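You operate a simulated robot arm through the tools that you are given. There is no shell and no other tool. Be economical: measure what you need, move in short steps, check, and stop when the job is done.

Carry out the task below with a simulated robot arm. There is one attempt and no reset: what you move stays moved.

TASK
Put the wooden box and the glass with the red band on the wooden tray.
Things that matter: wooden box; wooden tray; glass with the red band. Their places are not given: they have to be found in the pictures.

It is judged by the outcome, as a careful person would: the job done as asked, and still so three seconds after it is handed in. It fails if anything else is knocked over, pushed out of place, dropped, spilled or broken.

THE ROBOT
A 7-joint arm with a two-finger parallel gripper, fixed in place. Base frame: the origin is at the foot of the arm, x ahead of it, y to its left, z up; the work surface is at about z = 720. Lengths are in mm, angles in degrees, forces in N, time in s.
With the tool pointing down near the work surface it reaches from about 160 to 680 mm from the base axis. Its first joint turns from -66.0 to 66.0 degrees. Payload 2.4 kg.
Tool frame: the origin (TCP) lies between the finger pads and is the grasp point; the fingertips stand 30 mm ahead of it; z points along the fingers, y is the line along which they close. The gripper opens to 94 mm. The fingers are 28 mm wide and 10 mm thick; the gripper's body (50 by 96 mm) begins 55 mm behind the TCP.
Orientation is that of the tool frame in the base frame, as a unit quaternion [w, x, y, z]. With the fingers straight down and closing along the base's y, the tool's x points along the base's -x, its y along +y and its z along -z.

THE INTERFACE
- The arm moves only by the tool step_arm. Its argument "deltas" is a list of rows, each a list of 7 numbers: the turn, a rotation vector about the base's x, y, z in units of 4 degrees (1.0 is 4 degrees), then the shift along the base's x, y, z in units of 40 mm (1.0 is 40 mm), then the gripper command, from -1 (fully open) to 1 (shut), values between in proportion. In form: [[wx, wy, wz, x, y, z, gripper], ...]. A call has 1 to 10 rows; each row shifts and turns the commanded pose from where the row before left it. A call with a number of a shift or a turn outside -1 to 1 is refused whole. A row lasts 0.2 s, in which the tool goes at most 50 mm and 8.6 degrees; a call with a longer step from one row to the next is refused whole, and so is a gripper value outside its range. A pose out of reach is approached as far as the arm can. The call stops where the force on the tool passes 40 N (or 10 N more than at its start, if that is more) or the arm is blocked; 0.2 s more then pass. The fingers move at their own pace (about 153 mm/s each) and stop on an object; they squeeze with about 45 N. The grip force told is the motor's: it shows also when the fingers shut on nothing. Time passes only in rows, and 0.2 s behind the last, so rows that do not move let the fingers close. It gives the time, the measured TCP pose, the force on the tool (base axes), the opening and the grip force at its end, in the units of the frame above (readings bear some noise), and new pictures: "show" is both (left out), scene, wrist or none.
- Cameras (640 x 400 px; columns grow to the right, rows downward): "scene" is fixed at [19.2, 459.8, 1441.7]; the picture's right is [-0.89, -0.45, 0.00], its down [-0.26, 0.52, -0.81] and it looks along [0.37, -0.73, -0.58] (base axes); focal length 356 px, centre (320, 200). "wrist" rides on the gripper at [-37, 0, -58] in the tool frame; the picture's right is [0.00, -1.00, 0.00], its down [0.97, 0.00, -0.24] and it looks along [0.24, 0.00, 0.97] (tool axes); focal length 218 px, centre (320, 200).
- measure_at(camera, pixels): for up to 12 pixels [column, row] of the newest picture of that camera ("zoom" is the newest enlarged one), the place [x, y, z] in the base frame of the surface seen there, good to about 2 mm. No time passes.
- enlarge(camera, box): a new picture of the part [left, top, right, bottom] of that camera's present view, enlarged. No time passes.
- job_done(): hands the job in; it is judged then, once.

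Work in short steps. Measure before you move; look again where a grasp or a placing could have gone wrong, and mend it. You have 60 turns and 120 pictures in all, the two below and enlarged ones among them. Open the gripper and draw the arm clear of the work before you hand the job in, unless the task says otherwise; then end with one line.

The tools are called after "Emit:" by a JSON object that holds its "api" and its "payload". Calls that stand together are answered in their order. step_arm: Moves the arm, as the interface text tells. Its arguments: {"type":"object","properties":{"deltas":{"type":"array","items":{"type":"array","items":{"type":"number"}}},"show":{"type":"string","enum":["both","scene","wrist","none"]}},"required":["deltas"]} The other tools are called the same way: measure_at (camera, pixels) gives the place of the surface under pixels of a picture; enlarge (camera, box) takes an enlarged picture of a part of a camera's view; job_done () hands the job in.

At the start:

```text
t: 0.0
tool_pos: [347.7, -198.4, 1008.0]
orientation: [0.0, 0.0, 1.0, -0.001]
wrist_force: [-0.9, 0.0, -0.1]
opening: 94.1
grip_force: 0.1
```

scene: 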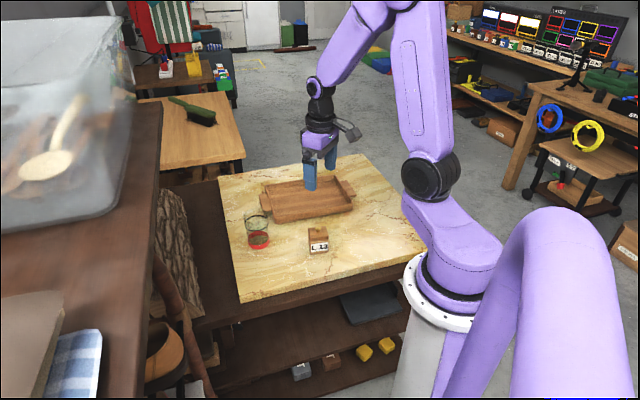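
wrist: 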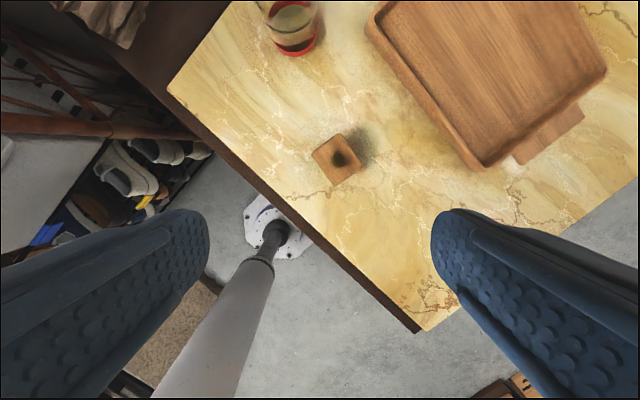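

The box is at scene (318,240), the glass at (258,232) and the tray at (308,198). I'll enlarge the scene view and measure from the wrist picture.

Emit:
{"api": "enlarge", "payload": {"camera": "scene", "box": [220, 150, 380, 270]}}

Emit:
{"api": "measure_at", "payload": {"camera": "wrist", "pixels": [[337, 158], [313, 153], [343, 134], [361, 164], [335, 185], [296, 48], [318, 40], [370, 25], [482, 168], [606, 70], [490, 60], [400, 170]]}}

Emit:
{"api": "measure_at", "payload": {"camera": "scene", "pixels": [[318, 232], [308, 230], [328, 229], [320, 250], [258, 240], [258, 247], [248, 220], [268, 222], [262, 185], [355, 208], [310, 200], [258, 215]]}}

```text
3.33 times, centred on (300, 210) of scene
```

zoom: 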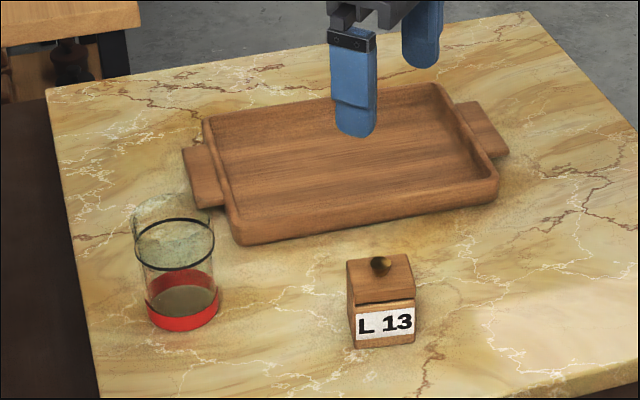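

```text
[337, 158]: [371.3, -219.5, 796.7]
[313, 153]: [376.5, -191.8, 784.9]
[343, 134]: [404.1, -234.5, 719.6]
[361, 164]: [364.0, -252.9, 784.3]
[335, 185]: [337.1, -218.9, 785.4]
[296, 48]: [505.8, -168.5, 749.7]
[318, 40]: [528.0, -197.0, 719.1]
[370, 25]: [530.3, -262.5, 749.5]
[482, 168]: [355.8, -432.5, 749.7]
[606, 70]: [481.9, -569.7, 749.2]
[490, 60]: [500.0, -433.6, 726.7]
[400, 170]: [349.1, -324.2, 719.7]
```

```text
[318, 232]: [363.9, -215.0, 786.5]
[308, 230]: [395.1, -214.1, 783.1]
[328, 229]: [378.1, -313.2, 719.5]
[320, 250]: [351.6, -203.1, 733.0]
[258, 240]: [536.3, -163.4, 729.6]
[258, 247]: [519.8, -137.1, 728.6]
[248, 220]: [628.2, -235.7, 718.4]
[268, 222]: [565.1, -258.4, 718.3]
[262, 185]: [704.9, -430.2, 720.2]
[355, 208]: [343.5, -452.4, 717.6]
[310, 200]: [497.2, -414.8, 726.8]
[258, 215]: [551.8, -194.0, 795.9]
```

I'll zoom in on the box and glass for their orientation, lid seam and contents.

Emit:
{"api": "enlarge", "payload": {"camera": "scene", "box": [298, 220, 338, 245]}}

Emit:
{"api": "enlarge", "payload": {"camera": "wrist", "box": [240, 0, 400, 200]}}

```text
16.00 times, centred on (318, 232) of scene
```

zoom: 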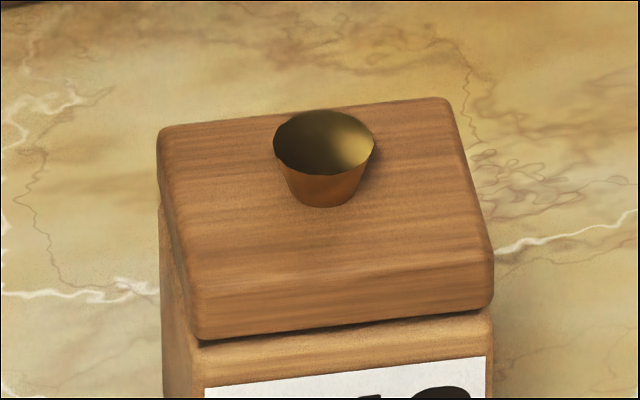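

```text
2.00 times, centred on (320, 100) of wrist
```

zoom: 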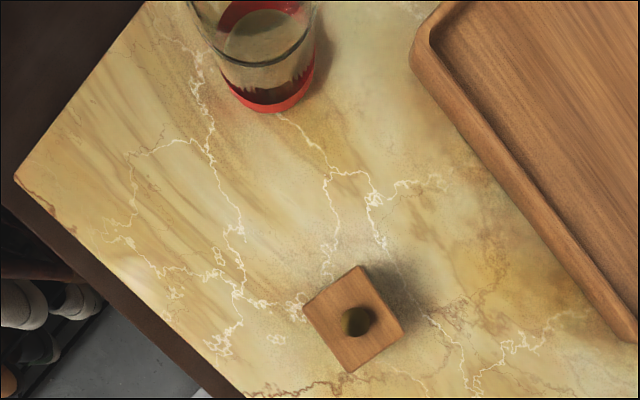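

Emit:
{"api": "measure_at", "payload": {"camera": "zoom", "pixels": [[306, 312], [357, 270], [402, 326], [349, 369], [280, 105], [248, 50], [315, 45], [412, 50], [455, 8]]}}

Emit:
{"api": "measure_at", "payload": {"camera": "scene", "pixels": [[320, 238.5], [320, 240], [320, 242], [320, 245], [312, 244], [327, 243], [310, 236], [272, 192], [352, 207], [280, 210], [342, 195], [330, 175]]}}

```text
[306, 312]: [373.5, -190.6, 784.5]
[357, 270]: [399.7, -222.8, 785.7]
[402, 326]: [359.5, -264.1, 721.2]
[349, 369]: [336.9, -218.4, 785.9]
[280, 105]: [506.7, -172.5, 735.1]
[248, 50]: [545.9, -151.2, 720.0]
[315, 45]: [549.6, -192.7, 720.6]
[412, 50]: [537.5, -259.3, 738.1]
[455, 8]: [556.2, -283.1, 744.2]
```

```text
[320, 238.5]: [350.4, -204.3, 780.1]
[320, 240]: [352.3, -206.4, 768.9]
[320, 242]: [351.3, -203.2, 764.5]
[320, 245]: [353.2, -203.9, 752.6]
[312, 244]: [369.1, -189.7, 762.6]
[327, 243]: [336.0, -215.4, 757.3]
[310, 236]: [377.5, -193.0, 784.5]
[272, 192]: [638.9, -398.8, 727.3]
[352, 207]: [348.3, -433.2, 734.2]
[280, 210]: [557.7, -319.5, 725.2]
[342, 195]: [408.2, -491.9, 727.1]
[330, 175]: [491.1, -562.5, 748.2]
```

Emit:
{"api": "enlarge", "payload": {"camera": "scene", "box": [234, 202, 282, 256]}}

```text
7.41 times, centred on (258, 229) of scene
```

zoom: 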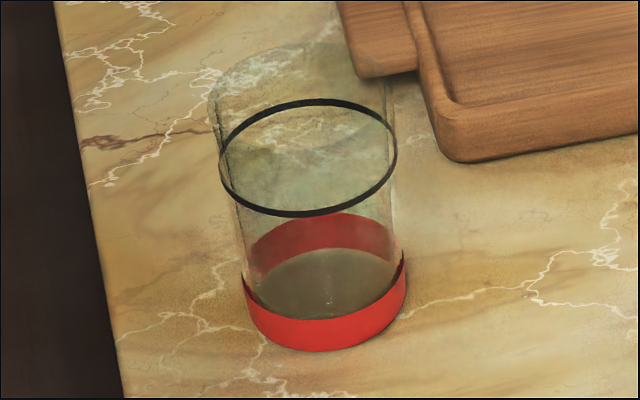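

Emit:
{"api": "measure_at", "payload": {"camera": "zoom", "pixels": [[320, 340], [250, 300], [402, 285], [320, 101], [300, 214], [222, 170], [395, 150], [325, 235], [325, 285], [447, 140], [372, 338], [270, 335]]}}

```text
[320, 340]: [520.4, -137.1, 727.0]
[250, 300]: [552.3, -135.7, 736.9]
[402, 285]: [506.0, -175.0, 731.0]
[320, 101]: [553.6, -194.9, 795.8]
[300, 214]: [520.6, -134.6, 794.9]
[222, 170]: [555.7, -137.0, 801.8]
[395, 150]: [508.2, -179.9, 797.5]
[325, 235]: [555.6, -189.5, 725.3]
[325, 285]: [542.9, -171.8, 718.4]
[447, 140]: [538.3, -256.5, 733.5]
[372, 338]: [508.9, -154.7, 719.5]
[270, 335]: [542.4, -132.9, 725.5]
```

The box centre is about (368,-221) with its sides turned about 39°. The glass centre is about (535,-163), about 67 mm across and 77 mm high. The tray centre is about (506,-416) with its long axis at about 44°. I'll turn the tool about 39° and lower it to above the box.

Emit:
{"api": "step_arm", "payload": {"deltas": [[0, 0, 0.975, 0.052, -0.058, -0.38, -1], [0, 0, 0.975, 0.052, -0.058, -0.38, -1], [0, 0, 0.975, 0.052, -0.058, -0.38, -1], [0, 0, 0.975, 0.052, -0.058, -0.38, -1], [0, 0, 0.975, 0.052, -0.058, -0.38, -1], [0, 0, 0.975, 0.052, -0.058, -0.38, -1], [0, 0, 0.975, 0.052, -0.058, -0.38, -1], [0, 0, 0.975, 0.052, -0.058, -0.38, -1], [0, 0, 0.975, 0.052, -0.058, -0.38, -1], [0, 0, 0.975, 0.052, -0.058, -0.38, -1]]}}

```text
t: 2.2
tool_pos: [370.1, -219.4, 856.2]
orientation: [-0.001, -0.334, 0.943, 0.0]
wrist_force: [-0.3, -0.9, -0.3]
opening: 94.2
grip_force: 0.1
```

scene: 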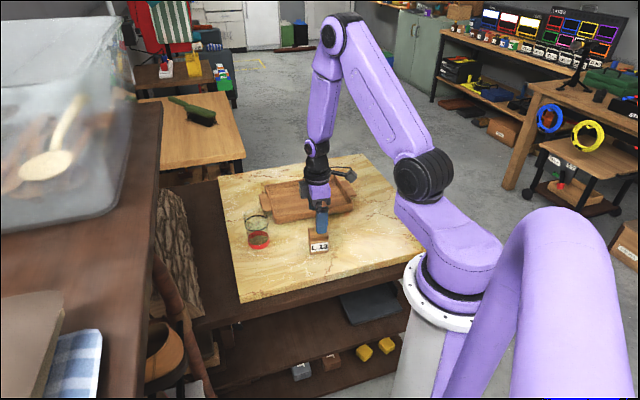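
wrist: 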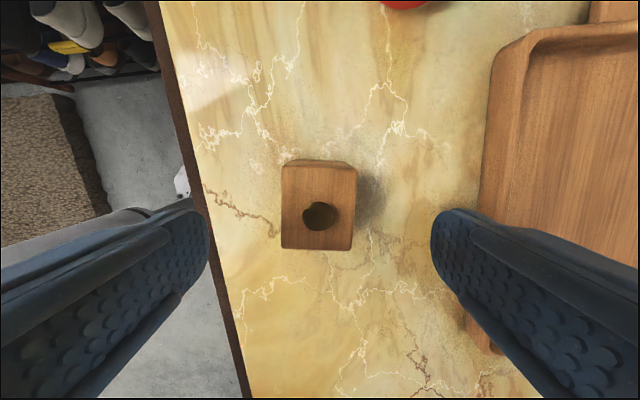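

Emit:
{"api": "measure_at", "payload": {"camera": "wrist", "pixels": [[284, 168], [355, 171], [350, 247], [284, 246], [320, 215], [290, 162], [345, 162]]}}

```text
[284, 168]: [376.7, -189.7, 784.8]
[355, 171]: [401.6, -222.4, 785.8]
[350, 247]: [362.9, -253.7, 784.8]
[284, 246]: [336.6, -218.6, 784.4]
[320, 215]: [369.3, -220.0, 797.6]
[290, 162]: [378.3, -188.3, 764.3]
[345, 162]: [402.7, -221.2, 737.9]
```

The box centre is (369.5,-221) and its yaw is about 37.3°. I'll trim the pose and lower to z≈757.

Emit:
{"api": "step_arm", "payload": {"deltas": [[0, 0, -0.42, -0.01, -0.04, -0.5, -1], [0, 0, 0, 0, 0, -0.5, -1], [0, 0, 0, 0, 0, -0.5, -1], [0, 0, 0, 0, 0, -0.5, -1], [0, 0, 0, 0, 0, -0.48, -1], [0, 0, 0, 0, 0, 0, -1]]}}

```text
t: 3.6
tool_pos: [371.4, -220.1, 755.9]
orientation: [0.0, -0.32, 0.947, 0.0]
wrist_force: [-1.0, 0.3, 0.0]
opening: 94.0
grip_force: 0.0
```

scene: 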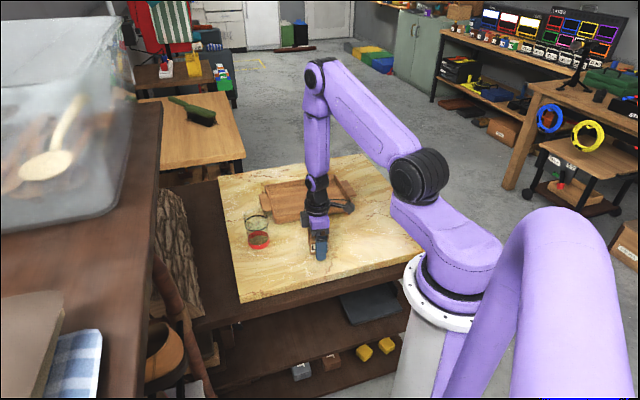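
wrist: 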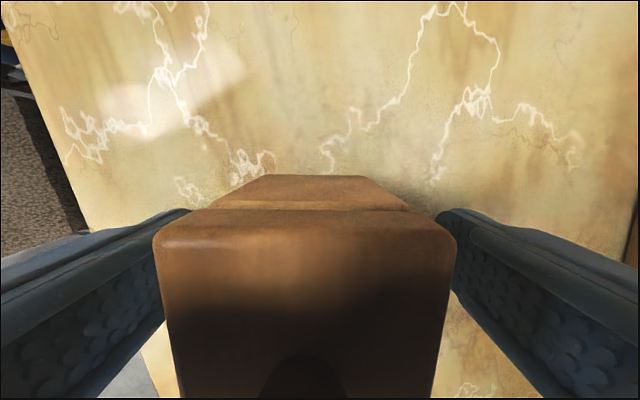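

The box sits between the fingers, so I'll close the gripper in place.

Emit:
{"api": "step_arm", "payload": {"deltas": [[0, 0, 0, -0.03, 0.03, 0, -0.3], [0, 0, 0, 0, 0, 0, 0.2], [0, 0, 0, 0, 0, 0, 0.6], [0, 0, 0, 0, 0, 0, 1], [0, 0, 0, 0, 0, 0, 1]], "show": "wrist"}}

```text
t: 4.8
tool_pos: [369.6, -220.3, 756.8]
orientation: [-0.001, -0.32, 0.947, 0.0]
wrist_force: [0.5, 0.2, -0.1]
opening: 49.8
grip_force: 45.3
```

wrist: 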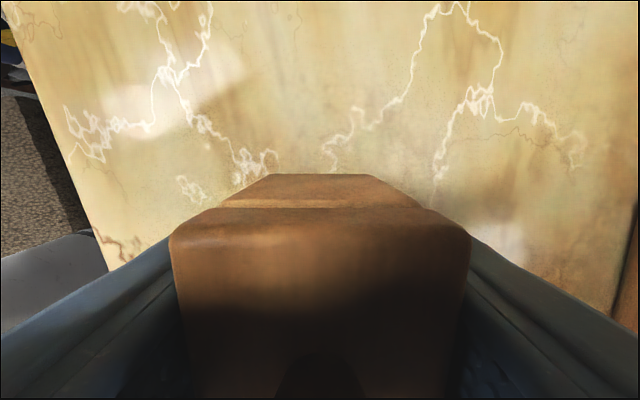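

Gripped at 49.8 mm. I'll lift straight up and check that the lid came too.

Emit:
{"api": "step_arm", "payload": {"deltas": [[0, 0, 0, 0, 0, 0.2, 1], [0, 0, 0, 0, 0, 0.4, 1], [0, 0, 0, 0, 0, 0.5, 1], [0, 0, 0, 0, 0, 0.5, 1], [0, 0, 0, 0, 0, 0.4, 1], [0, 0, 0, 0, 0, 0.2, 1], [0, 0, 0, 0, 0, 0, 1]]}}

```text
t: 6.4
tool_pos: [368.7, -221.2, 847.2]
orientation: [0.001, -0.319, 0.948, -0.001]
wrist_force: [0.0, 0.2, -1.6]
opening: 49.8
grip_force: 45.2
```

scene: 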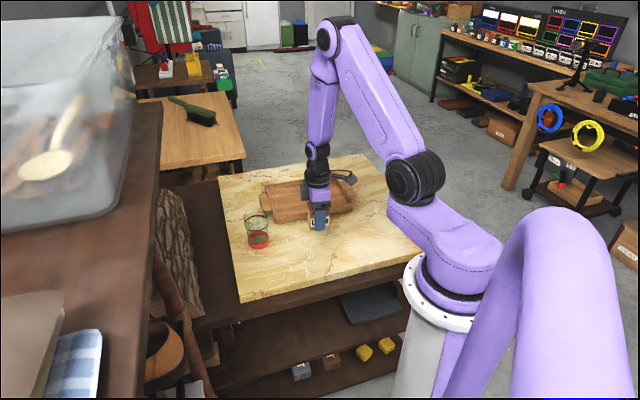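
wrist: 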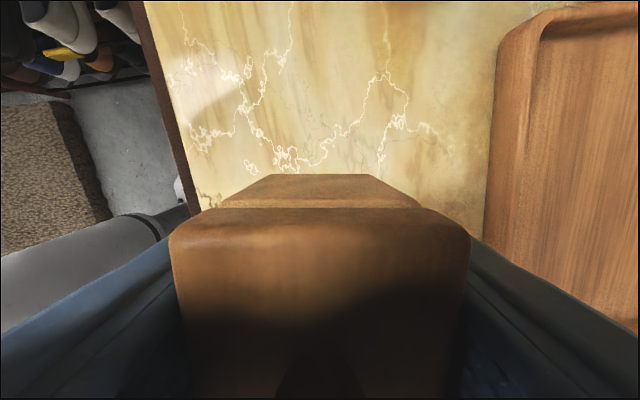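

Box and lid are held together. I'll move over the right-hand part of the tray to (452,-445).

Emit:
{"api": "step_arm", "payload": {"deltas": [[0, 0, 0.15, 0.1, -0.3, 0, 1], [0, 0, 0.15, 0.25, -0.65, 0, 1], [0, 0, 0.15, 0.27, -0.75, 0, 1], [0, 0, 0.2, 0.3, -0.8, 0, 1], [0, 0, 0.2, 0.3, -0.8, 0, 1], [0, 0, 0.15, 0.3, -0.8, 0, 1], [0, 0, 0.15, 0.27, -0.75, 0, 1], [0, 0, 0.1, 0.2, -0.5, 0, 1], [0, 0, 0, 0.09, -0.25, 0, 1], [0, 0, 0, 0, 0, 0, 1]]}}

```text
t: 8.6
tool_pos: [450.5, -444.6, 844.3]
orientation: [0.0, -0.361, 0.932, -0.001]
wrist_force: [0.2, 0.4, -0.8]
opening: 49.9
grip_force: 45.2
```

scene: 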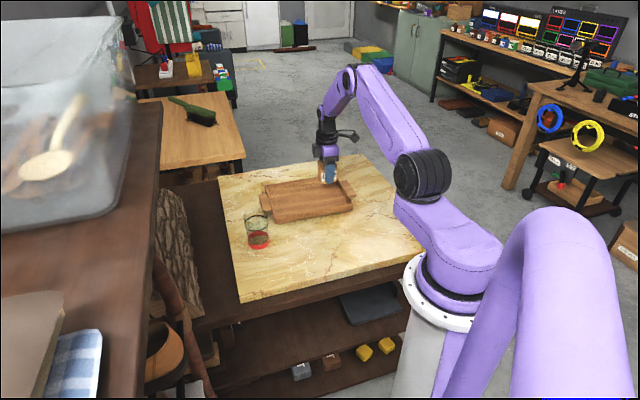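
wrist: 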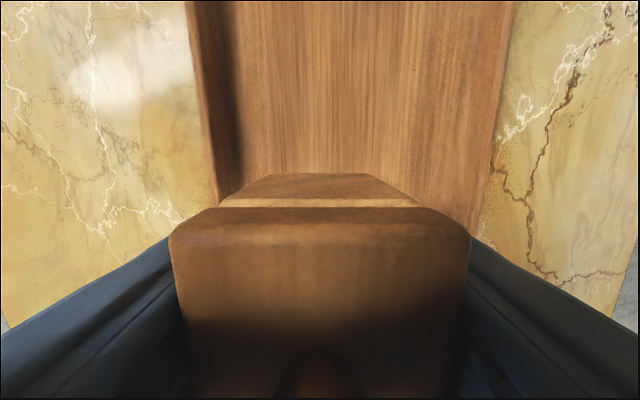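

I'll measure the tray walls again to check the finger clearance.

Emit:
{"api": "measure_at", "payload": {"camera": "wrist", "pixels": [[210, 150], [240, 150], [470, 150], [480, 150], [492, 150], [190, 10], [245, 10], [495, 10], [512, 10]]}}

Emit:
{"api": "measure_at", "payload": {"camera": "scene", "pixels": [[272, 182], [278, 217], [346, 208], [353, 205], [341, 202], [270, 190], [283, 210], [350, 190], [262, 195], [343, 185]]}}

Emit:
{"api": "enlarge", "payload": {"camera": "scene", "box": [250, 140, 370, 230]}}

```text
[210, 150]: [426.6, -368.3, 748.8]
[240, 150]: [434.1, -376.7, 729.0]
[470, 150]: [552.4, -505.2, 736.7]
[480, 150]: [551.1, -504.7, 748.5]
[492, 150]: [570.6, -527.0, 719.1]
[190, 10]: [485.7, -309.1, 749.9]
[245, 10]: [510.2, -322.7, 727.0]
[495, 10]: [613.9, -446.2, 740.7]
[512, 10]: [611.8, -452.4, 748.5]
```

```text
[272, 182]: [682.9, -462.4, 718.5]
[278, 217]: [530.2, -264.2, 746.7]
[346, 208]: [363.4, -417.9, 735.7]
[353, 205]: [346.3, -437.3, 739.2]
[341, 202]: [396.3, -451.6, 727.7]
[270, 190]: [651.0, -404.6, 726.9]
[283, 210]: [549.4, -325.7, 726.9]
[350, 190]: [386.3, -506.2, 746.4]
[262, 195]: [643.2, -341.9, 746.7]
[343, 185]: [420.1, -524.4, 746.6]
```

```text
4.44 times, centred on (310, 185) of scene
```

zoom: 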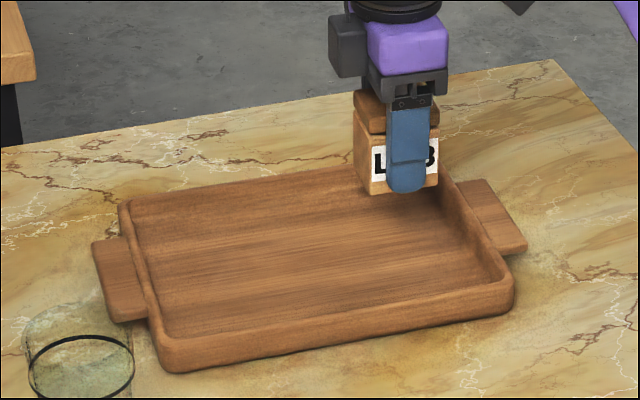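

The fingers have room. I'll shift 8 mm further in and lower to just above the floor (contact expected at TCP z≈764).

Emit:
{"api": "step_arm", "payload": {"deltas": [[0, 0, 0, 0.13, -0.15, -0.2, 1], [0, 0, 0, 0, 0, -0.4, 1], [0, 0, 0, 0, 0, -0.5, 1], [0, 0, 0, 0, 0, -0.4, 1], [0, 0, 0, 0, 0, -0.3, 1], [0, 0, 0, 0, 0, -0.1, 1], [0, 0, 0, 0, 0, 0, 1]]}}

```text
t: 10.2
tool_pos: [457.8, -452.0, 766.2]
orientation: [-0.001, -0.361, 0.933, 0.0]
wrist_force: [0.2, 0.0, -1.1]
opening: 50.1
grip_force: 44.6
```

scene: 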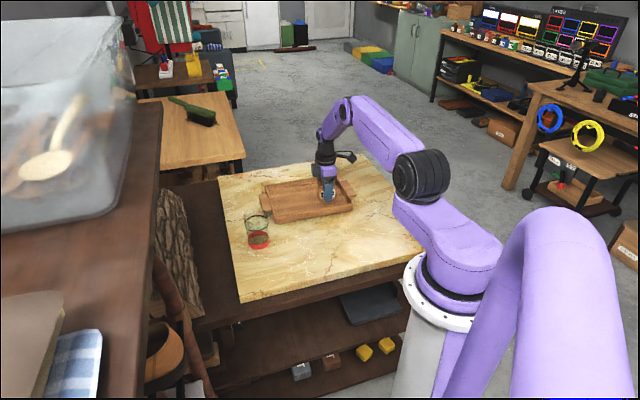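
wrist: 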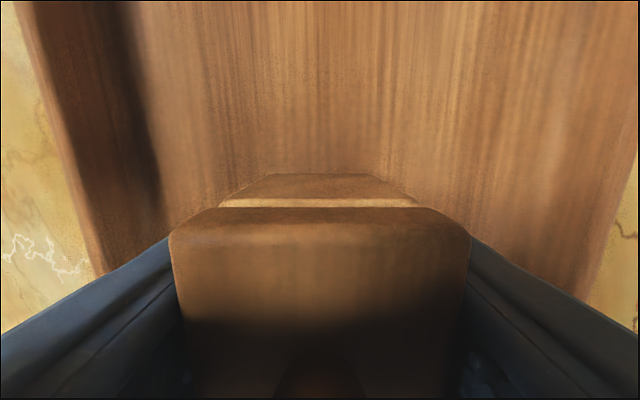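

I'm about 2 mm above the floor, so I'll ease down until it touches.

Emit:
{"api": "step_arm", "payload": {"deltas": [[0, 0, 0, 0, 0, -0.03, 1], [0, 0, 0, 0, 0, -0.03, 1], [0, 0, 0, 0, 0, 0, 1]], "show": "none"}}

```text
t: 11.0
tool_pos: [456.5, -452.0, 765.3]
orientation: [-0.001, -0.362, 0.932, 0.001]
wrist_force: [0.2, -0.1, -2.7]
opening: 49.8
grip_force: 45.2
```

Emit:
{"api": "step_arm", "payload": {"deltas": [[0, 0, 0, 0, 0, -0.025, 1], [0, 0, 0, 0, 0, 0, 1]], "show": "none"}}

```text
t: 11.6
tool_pos: [455.1, -450.8, 763.3]
orientation: [0.0, -0.36, 0.933, 0.0]
wrist_force: [0.1, -0.7, 0.3]
opening: 50.0
grip_force: 44.9
```

Emit:
{"api": "step_arm", "payload": {"deltas": [[0, 0, 0, 0, 0, -0.025, 1], [0, 0, 0, 0, 0, 0, 1]], "show": "none"}}

```text
t: 12.2
tool_pos: [456.8, -452.0, 764.7]
orientation: [0.0, -0.361, 0.932, 0.0]
wrist_force: [-3.7, 2.6, 10.9]
opening: 49.9
grip_force: 45.1
```

Force is +11 N, so the box is on the floor. I'll open moderately (to about 68 mm), then rise.

Emit:
{"api": "step_arm", "payload": {"deltas": [[0, 0, 0, 0, 0, 0.02, -0.2], [0, 0, 0, 0, 0, 0, -0.45], [0, 0, 0, 0, 0, 0, -0.45], [0, 0, 0, 0, 0, 0, -0.45]], "show": "wrist"}}

```text
t: 13.2
tool_pos: [456.8, -451.2, 763.5]
orientation: [0.0, -0.36, 0.933, 0.0]
wrist_force: [-1.1, 0.0, 0.5]
opening: 68.3
grip_force: 0.0
```

wrist: 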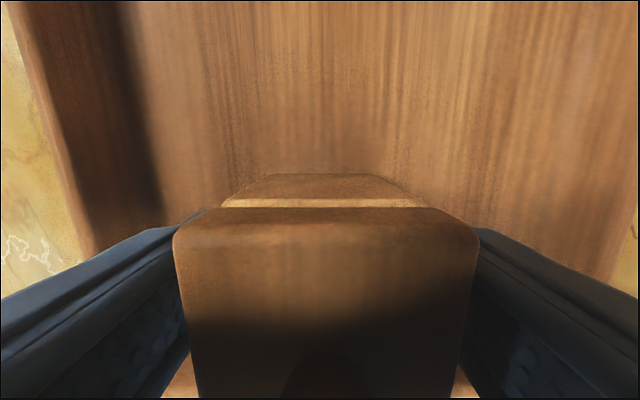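

Released cleanly. I'll rise straight up about 110 mm.

Emit:
{"api": "step_arm", "payload": {"deltas": [[0, 0, 0, 0, 0, 0.2, -0.45], [0, 0, 0, 0, 0, 0.45, -0.45], [0, 0, 0, 0, 0, 0.5, -0.45], [0, 0, 0, 0, 0, 0.6, -0.45], [0, 0, 0, 0, 0, 0.6, -0.6], [0, 0, 0, 0, 0, 0.5, -1]]}}

```text
t: 14.6
tool_pos: [457.7, -450.0, 879.9]
orientation: [-0.001, -0.361, 0.932, 0.001]
wrist_force: [0.1, 0.1, -1.2]
opening: 93.8
grip_force: 0.1
```

scene: 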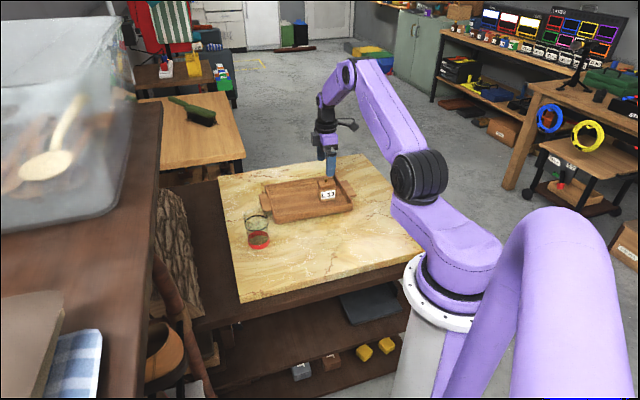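
wrist: 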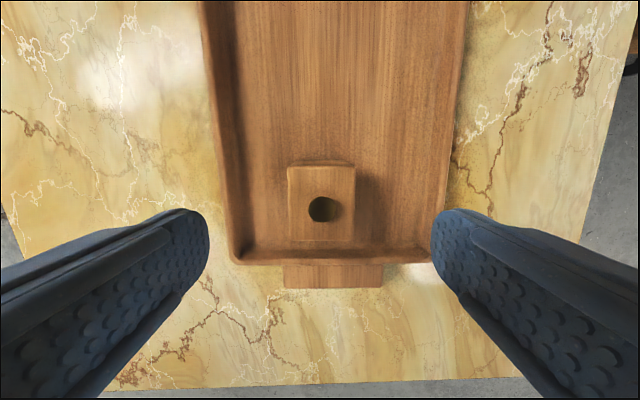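

The box stands in the tray. Next I'll move above the glass at (535,-163).

Emit:
{"api": "step_arm", "payload": {"deltas": [[0, 0, 0, 0.1, 0.4, 0, -1], [0, 0, 0, 0.2, 0.75, 0, -1], [0, 0, 0, 0.22, 0.85, 0, -1], [0, 0, 0, 0.23, 0.85, 0, -1], [0, 0, 0, 0.23, 0.85, 0, -1], [0, 0, 0, 0.23, 0.85, 0, -1], [0, 0, 0, 0.23, 0.85, 0, -1], [0, 0, 0, 0.23, 0.85, 0, -1], [0, 0, 0, 0.2, 0.65, 0, -1], [0, 0, 0, 0.07, 0.28, 0, -1]]}}

```text
t: 16.8
tool_pos: [532.9, -162.1, 879.6]
orientation: [0.0, -0.36, 0.933, 0.001]
wrist_force: [0.1, -0.2, -0.3]
opening: 94.1
grip_force: 0.1
```

scene: 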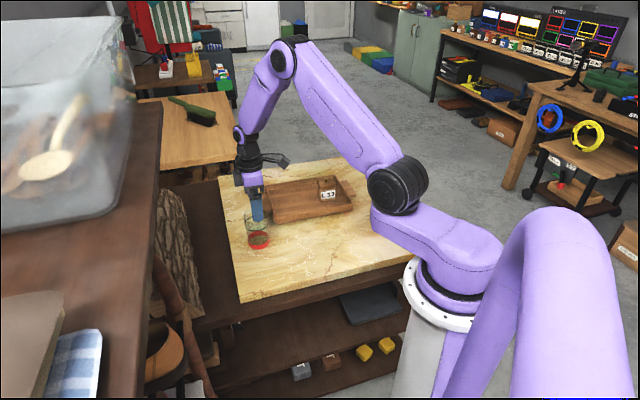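
wrist: 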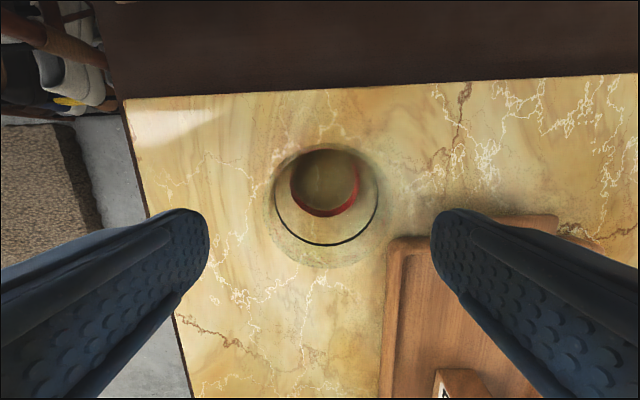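

Emit:
{"api": "measure_at", "payload": {"camera": "wrist", "pixels": [[274, 200], [378, 200], [325, 246], [300, 238], [350, 238], [325, 214], [325, 148], [295, 195], [358, 190], [386, 245], [400, 240]]}}

Emit:
{"api": "enlarge", "payload": {"camera": "wrist", "box": [245, 125, 405, 275]}}

```text
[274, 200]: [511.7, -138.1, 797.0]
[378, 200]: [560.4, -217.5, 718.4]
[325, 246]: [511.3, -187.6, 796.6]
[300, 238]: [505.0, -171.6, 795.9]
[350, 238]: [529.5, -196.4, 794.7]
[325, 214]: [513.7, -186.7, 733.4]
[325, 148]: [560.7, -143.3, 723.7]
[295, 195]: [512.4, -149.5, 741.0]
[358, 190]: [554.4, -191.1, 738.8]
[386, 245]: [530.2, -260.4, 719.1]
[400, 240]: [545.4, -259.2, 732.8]
```

```text
2.67 times, centred on (325, 200) of wrist
```

zoom: 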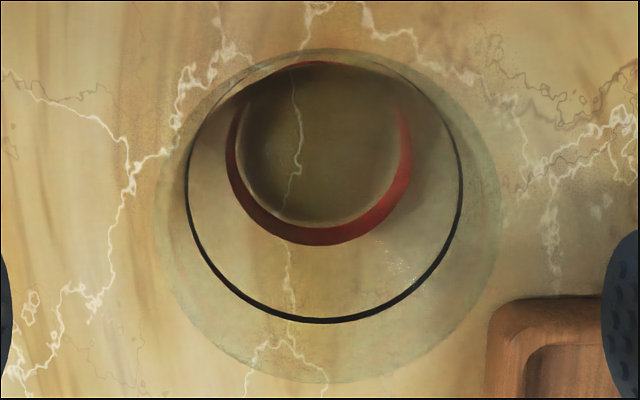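

The rim centre is about (537,-162.7), 67 mm across. I'll shift slightly and lower to z≈766, where the fingers clear the tray by about 19 mm.

Emit:
{"api": "step_arm", "payload": {"deltas": [[0, 0, 0, 0.1, -0.015, 0, -1], [0, 0, 0, 0, 0, -0.5, -1], [0, 0, 0, 0, 0, -0.5, -1], [0, 0, 0, 0, 0, 0, -1]], "show": "wrist"}}

```text
t: 17.8
tool_pos: [536.6, -163.9, 836.4]
orientation: [0.0, -0.361, 0.933, 0.0]
wrist_force: [0.5, 0.2, 0.0]
opening: 94.2
grip_force: 0.1
```

wrist: 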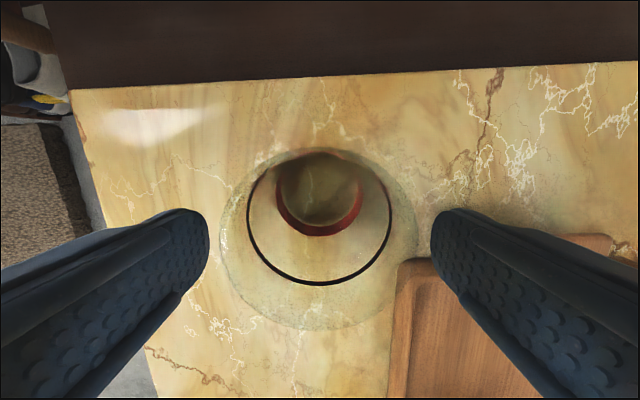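

A translucent outline extends beyond the black ring, so the glass may be taller than z 797. I'll look closely before going lower.

Emit:
{"api": "enlarge", "payload": {"camera": "scene", "box": [228, 190, 292, 254]}}

Emit:
{"api": "enlarge", "payload": {"camera": "wrist", "box": [200, 130, 440, 340]}}

```text
6.25 times, centred on (260, 222) of scene
```

zoom: 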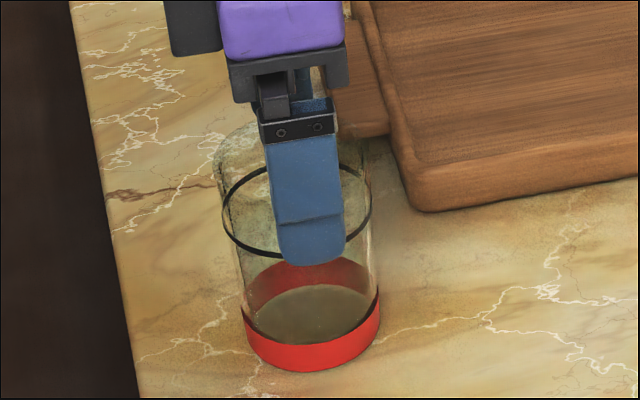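

```text
1.90 times, centred on (320, 235) of wrist
```

zoom: 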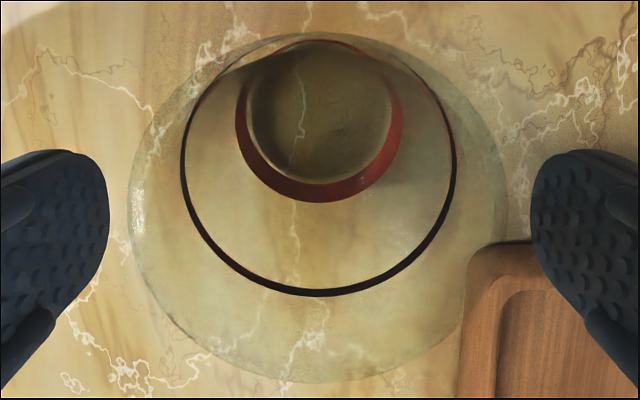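

The glass really reaches z≈820, about 68 mm across, with the black ring as a line on it. A TCP height of 782 keeps the gripper body clear, so I'll lower to there and watch the force.

Emit:
{"api": "step_arm", "payload": {"deltas": [[0, 0, 0, 0, 0, -0.25, -1], [0, 0, 0, 0, 0, -0.35, -1], [0, 0, 0, 0, 0, -0.35, -1], [0, 0, 0, 0, 0, -0.3, -1], [0, 0, 0, 0, 0, -0.11, -1], [0, 0, 0, 0, 0, 0, -1]]}}

```text
t: 19.2
tool_pos: [538.3, -164.8, 784.6]
orientation: [0.001, -0.361, 0.933, 0.0]
wrist_force: [0.0, 0.0, -0.1]
opening: 93.8
grip_force: 0.1
```

scene: 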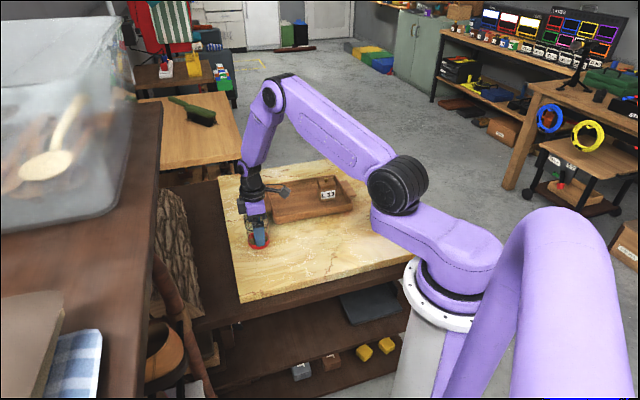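
wrist: 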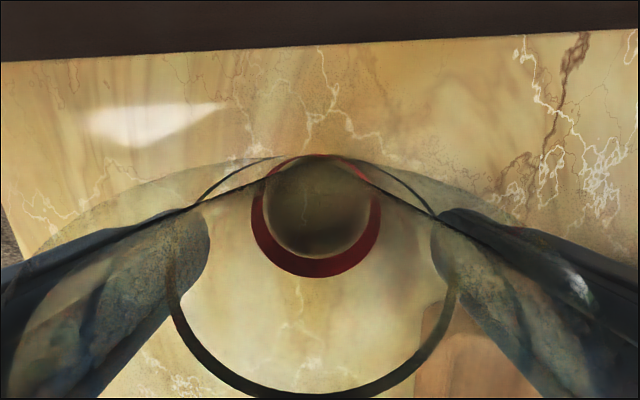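

The glass is centred between the fingers. I'll close gently in stages.

Emit:
{"api": "step_arm", "payload": {"deltas": [[0, 0, 0, 0, 0, 0, -0.75], [0, 0, 0, 0, 0, 0, -0.6], [0, 0, 0, 0, 0, 0, -0.5], [0, 0, 0, 0, 0, 0, -0.4], [0, 0, 0, 0, 0, 0, -0.2], [0, 0, 0, 0, 0, 0, 0.3], [0, 0, 0, 0, 0, 0, 1], [0, 0, 0, 0, 0, 0, 1]]}}

```text
t: 21.0
tool_pos: [538.5, -165.1, 783.3]
orientation: [-0.001, -0.36, 0.933, 0.0]
wrist_force: [0.1, -0.1, 0.1]
opening: 68.8
grip_force: 45.1
```

scene: 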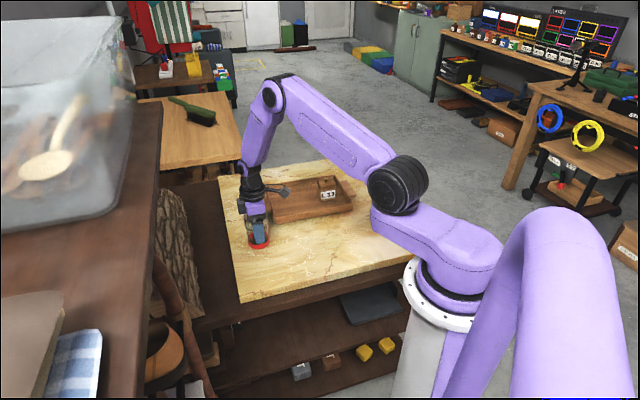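
wrist: 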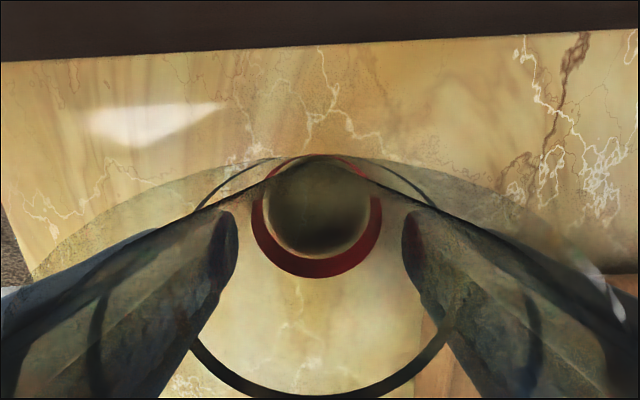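

Gripped at 68.8 mm. I'll lift smoothly by 64 mm.

Emit:
{"api": "step_arm", "payload": {"deltas": [[0, 0, 0, 0, 0, 0.1, 1], [0, 0, 0, 0, 0, 0.2, 1], [0, 0, 0, 0, 0, 0.3, 1], [0, 0, 0, 0, 0, 0.35, 1], [0, 0, 0, 0, 0, 0.35, 1], [0, 0, 0, 0, 0, 0.2, 1], [0, 0, 0, 0, 0, 0.1, 1], [0, 0, 0, 0, 0, 0, 1]]}}

```text
t: 22.8
tool_pos: [536.4, -165.9, 848.8]
orientation: [0.0, -0.361, 0.933, 0.0]
wrist_force: [0.6, 0.7, -1.8]
opening: 69.0
grip_force: 45.6
```

scene: 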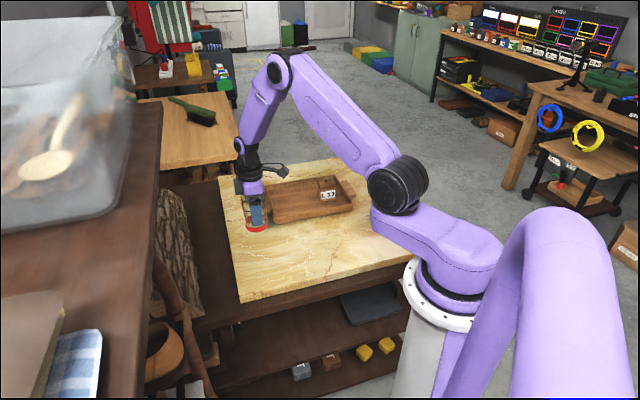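
wrist: 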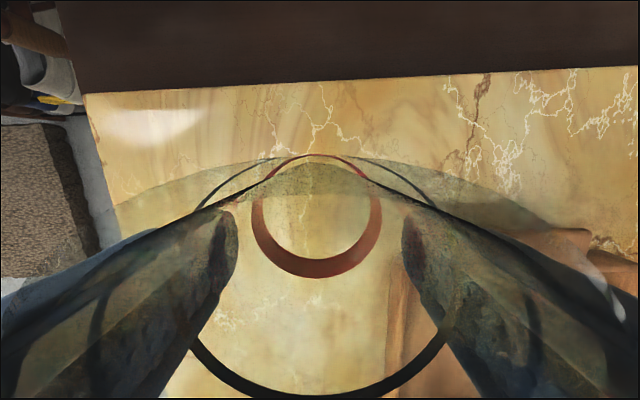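

The glass is up and empty. I'll carry it to (538,-375) above the tray.

Emit:
{"api": "step_arm", "payload": {"deltas": [[0, 0, 0, 0, -0.2, 0, 1], [0, 0, 0, 0, -0.45, 0, 1], [0, 0, 0, 0.01, -0.65, 0, 1], [0, 0, 0, 0.01, -0.75, 0, 1], [0, 0, 0, 0.01, -0.8, 0, 1], [0, 0, 0, 0.01, -0.8, 0, 1], [0, 0, 0, 0, -0.7, 0, 1], [0, 0, 0, 0, -0.5, 0, 1], [0, 0, 0, 0, -0.3, 0, 1], [0, 0, 0, 0, -0.08, 0, 1]]}}

```text
t: 25.0
tool_pos: [542.1, -374.5, 848.4]
orientation: [0.0, -0.361, 0.933, 0.0]
wrist_force: [0.3, -0.3, -2.1]
opening: 69.4
grip_force: 45.0
```

scene: 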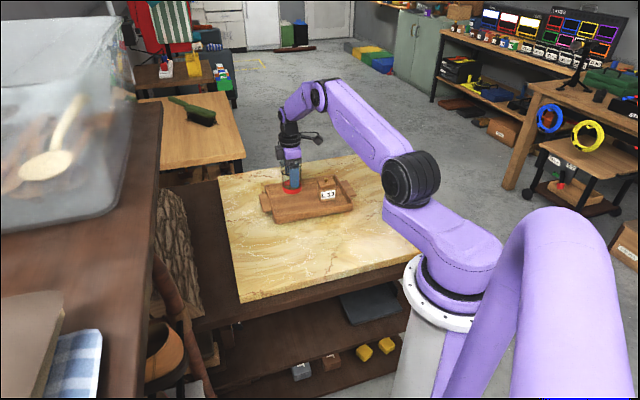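
wrist: 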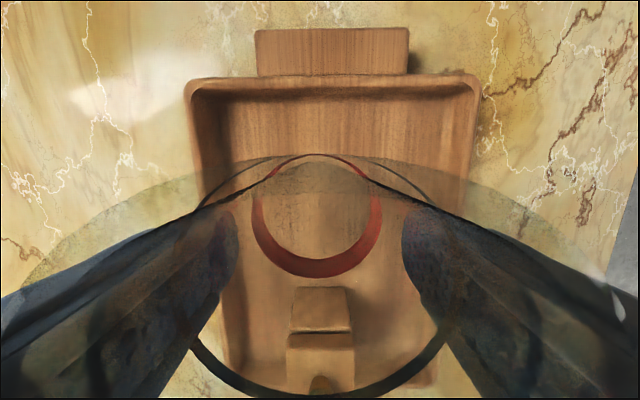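

The glass is over the empty part of the tray, clear of the box. I'll lower it; contact is expected at TCP z≈791.

Emit:
{"api": "step_arm", "payload": {"deltas": [[0, 0, 0, 0, 0, -0.15, 1], [0, 0, 0, 0, 0, -0.3, 1], [0, 0, 0, 0, 0, -0.35, 1], [0, 0, 0, 0, 0, -0.3, 1], [0, 0, 0, 0, 0, -0.2, 1], [0, 0, 0, 0, 0, -0.06, 1], [0, 0, 0, 0, 0, 0, 1]]}}

```text
t: 26.6
tool_pos: [540.3, -372.5, 792.7]
orientation: [-0.001, -0.361, 0.933, 0.0]
wrist_force: [0.2, 0.2, -2.2]
opening: 69.1
grip_force: 45.5
```

scene: 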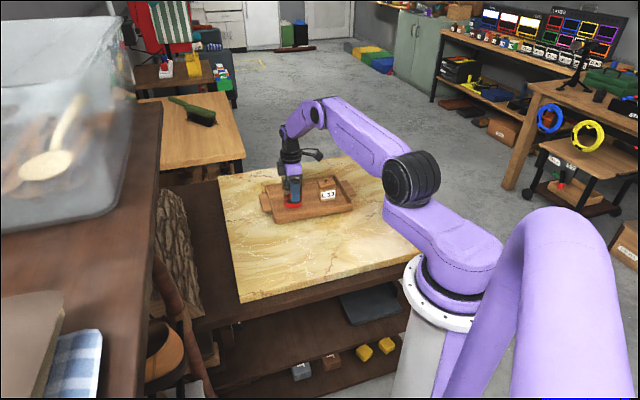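
wrist: 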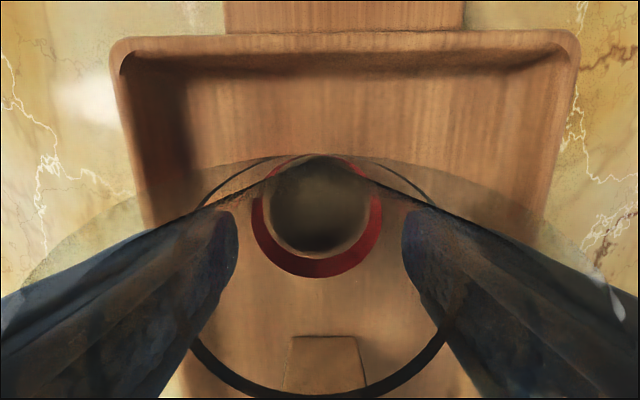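

It's just above the floor now. I'll step down about 1 mm at a time.

Emit:
{"api": "step_arm", "payload": {"deltas": [[0, 0, 0, 0, 0, -0.025, 1], [0, 0, 0, 0, 0, 0, 1]], "show": "none"}}

Emit:
{"api": "step_arm", "payload": {"deltas": [[0, 0, 0, 0, 0, -0.025, 1], [0, 0, 0, 0, 0, 0, 1]], "show": "none"}}

```text
t: 27.2
tool_pos: [539.9, -373.6, 792.2]
orientation: [0.001, -0.361, 0.933, 0.001]
wrist_force: [0.1, -0.1, -1.9]
opening: 68.8
grip_force: 44.8
```

```text
t: 27.8
tool_pos: [539.5, -372.6, 791.9]
orientation: [0.0, -0.361, 0.933, -0.001]
wrist_force: [-2.1, 2.4, 6.7]
opening: 68.8
grip_force: 45.3
```

Contact (+6.7 N). I'll release by opening in stages to about 88 mm.

Emit:
{"api": "step_arm", "payload": {"deltas": [[0, 0, 0, 0, 0, 0.01, -0.45], [0, 0, 0, 0, 0, 0, -0.55], [0, 0, 0, 0, 0, 0, -0.7], [0, 0, 0, 0, 0, 0, -0.85], [0, 0, 0, 0, 0, 0, -0.85]]}}

```text
t: 29.0
tool_pos: [540.4, -373.0, 792.3]
orientation: [0.0, -0.361, 0.933, 0.0]
wrist_force: [0.8, 0.3, 0.1]
opening: 86.9
grip_force: 0.1
```

scene: 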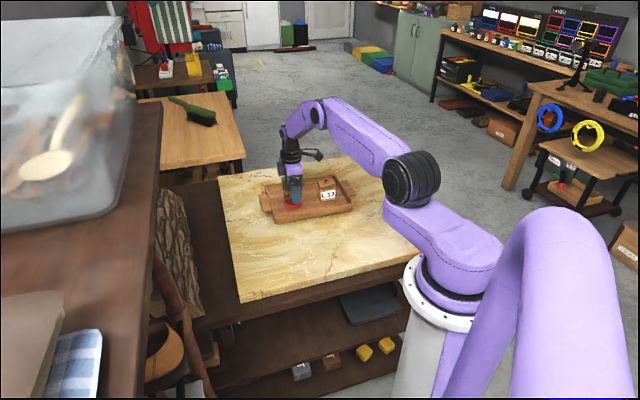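
wrist: 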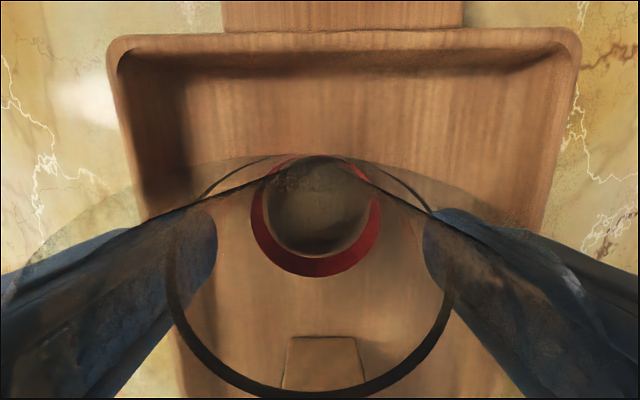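

The glass is standing free. I'll rise straight up slowly, then draw back.

Emit:
{"api": "step_arm", "payload": {"deltas": [[0, 0, 0, 0, 0, 0.15, -0.9], [0, 0, 0, 0, 0, 0.35, -0.9], [0, 0, 0, 0, 0, 0.4, -0.9], [0, 0, 0, 0, 0, 0.5, -0.9], [0, 0, 0, 0, 0, 0.6, -0.9], [0, 0, 0, 0, 0, 0.7, -0.9], [0, 0, 0, -0.3, 0.3, 0.5, -1], [0, 0, 0, -0.6, 0.7, 0.2, -1], [0, 0, 0, -0.7, 0.7, 0, -1], [0, 0, 0, -0.6, 0.7, 0, -1]]}}

Emit:
{"api": "enlarge", "payload": {"camera": "scene", "box": [250, 140, 370, 230]}}

```text
t: 31.2
tool_pos: [452.1, -278.0, 929.2]
orientation: [0.001, -0.361, 0.933, -0.001]
wrist_force: [0.6, 0.5, -0.3]
opening: 94.1
grip_force: 0.1
```

scene: 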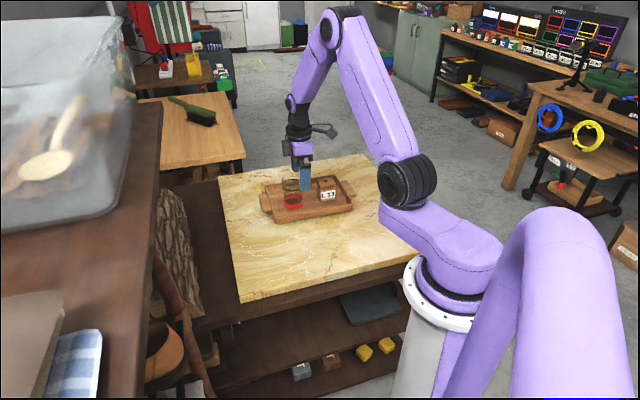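
wrist: 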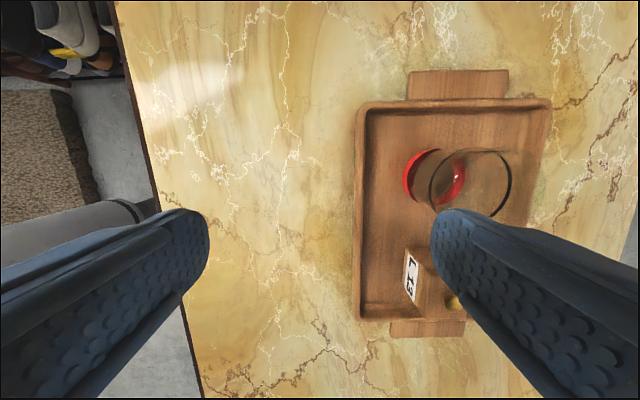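

```text
4.44 times, centred on (310, 185) of scene
```

zoom: 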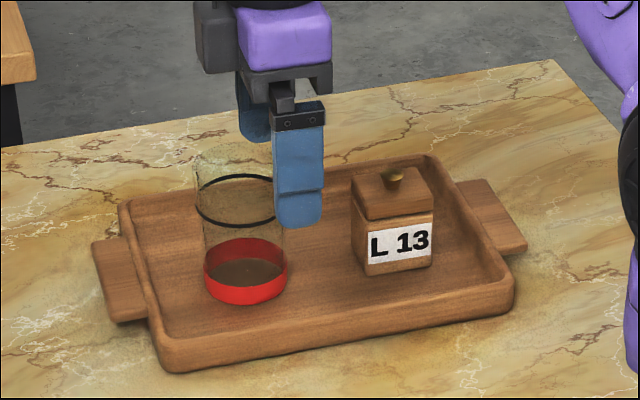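

Both stand upright in the tray, the lid is on and the arm is clear. I'm handing the job in.

Emit:
{"api": "job_done", "payload": {}}

```text
The job is handed in.
```

The wooden box (lid still on) and the glass with the red band both stand upright on the wooden tray; the gripper is open and clear, and the job is handed in.
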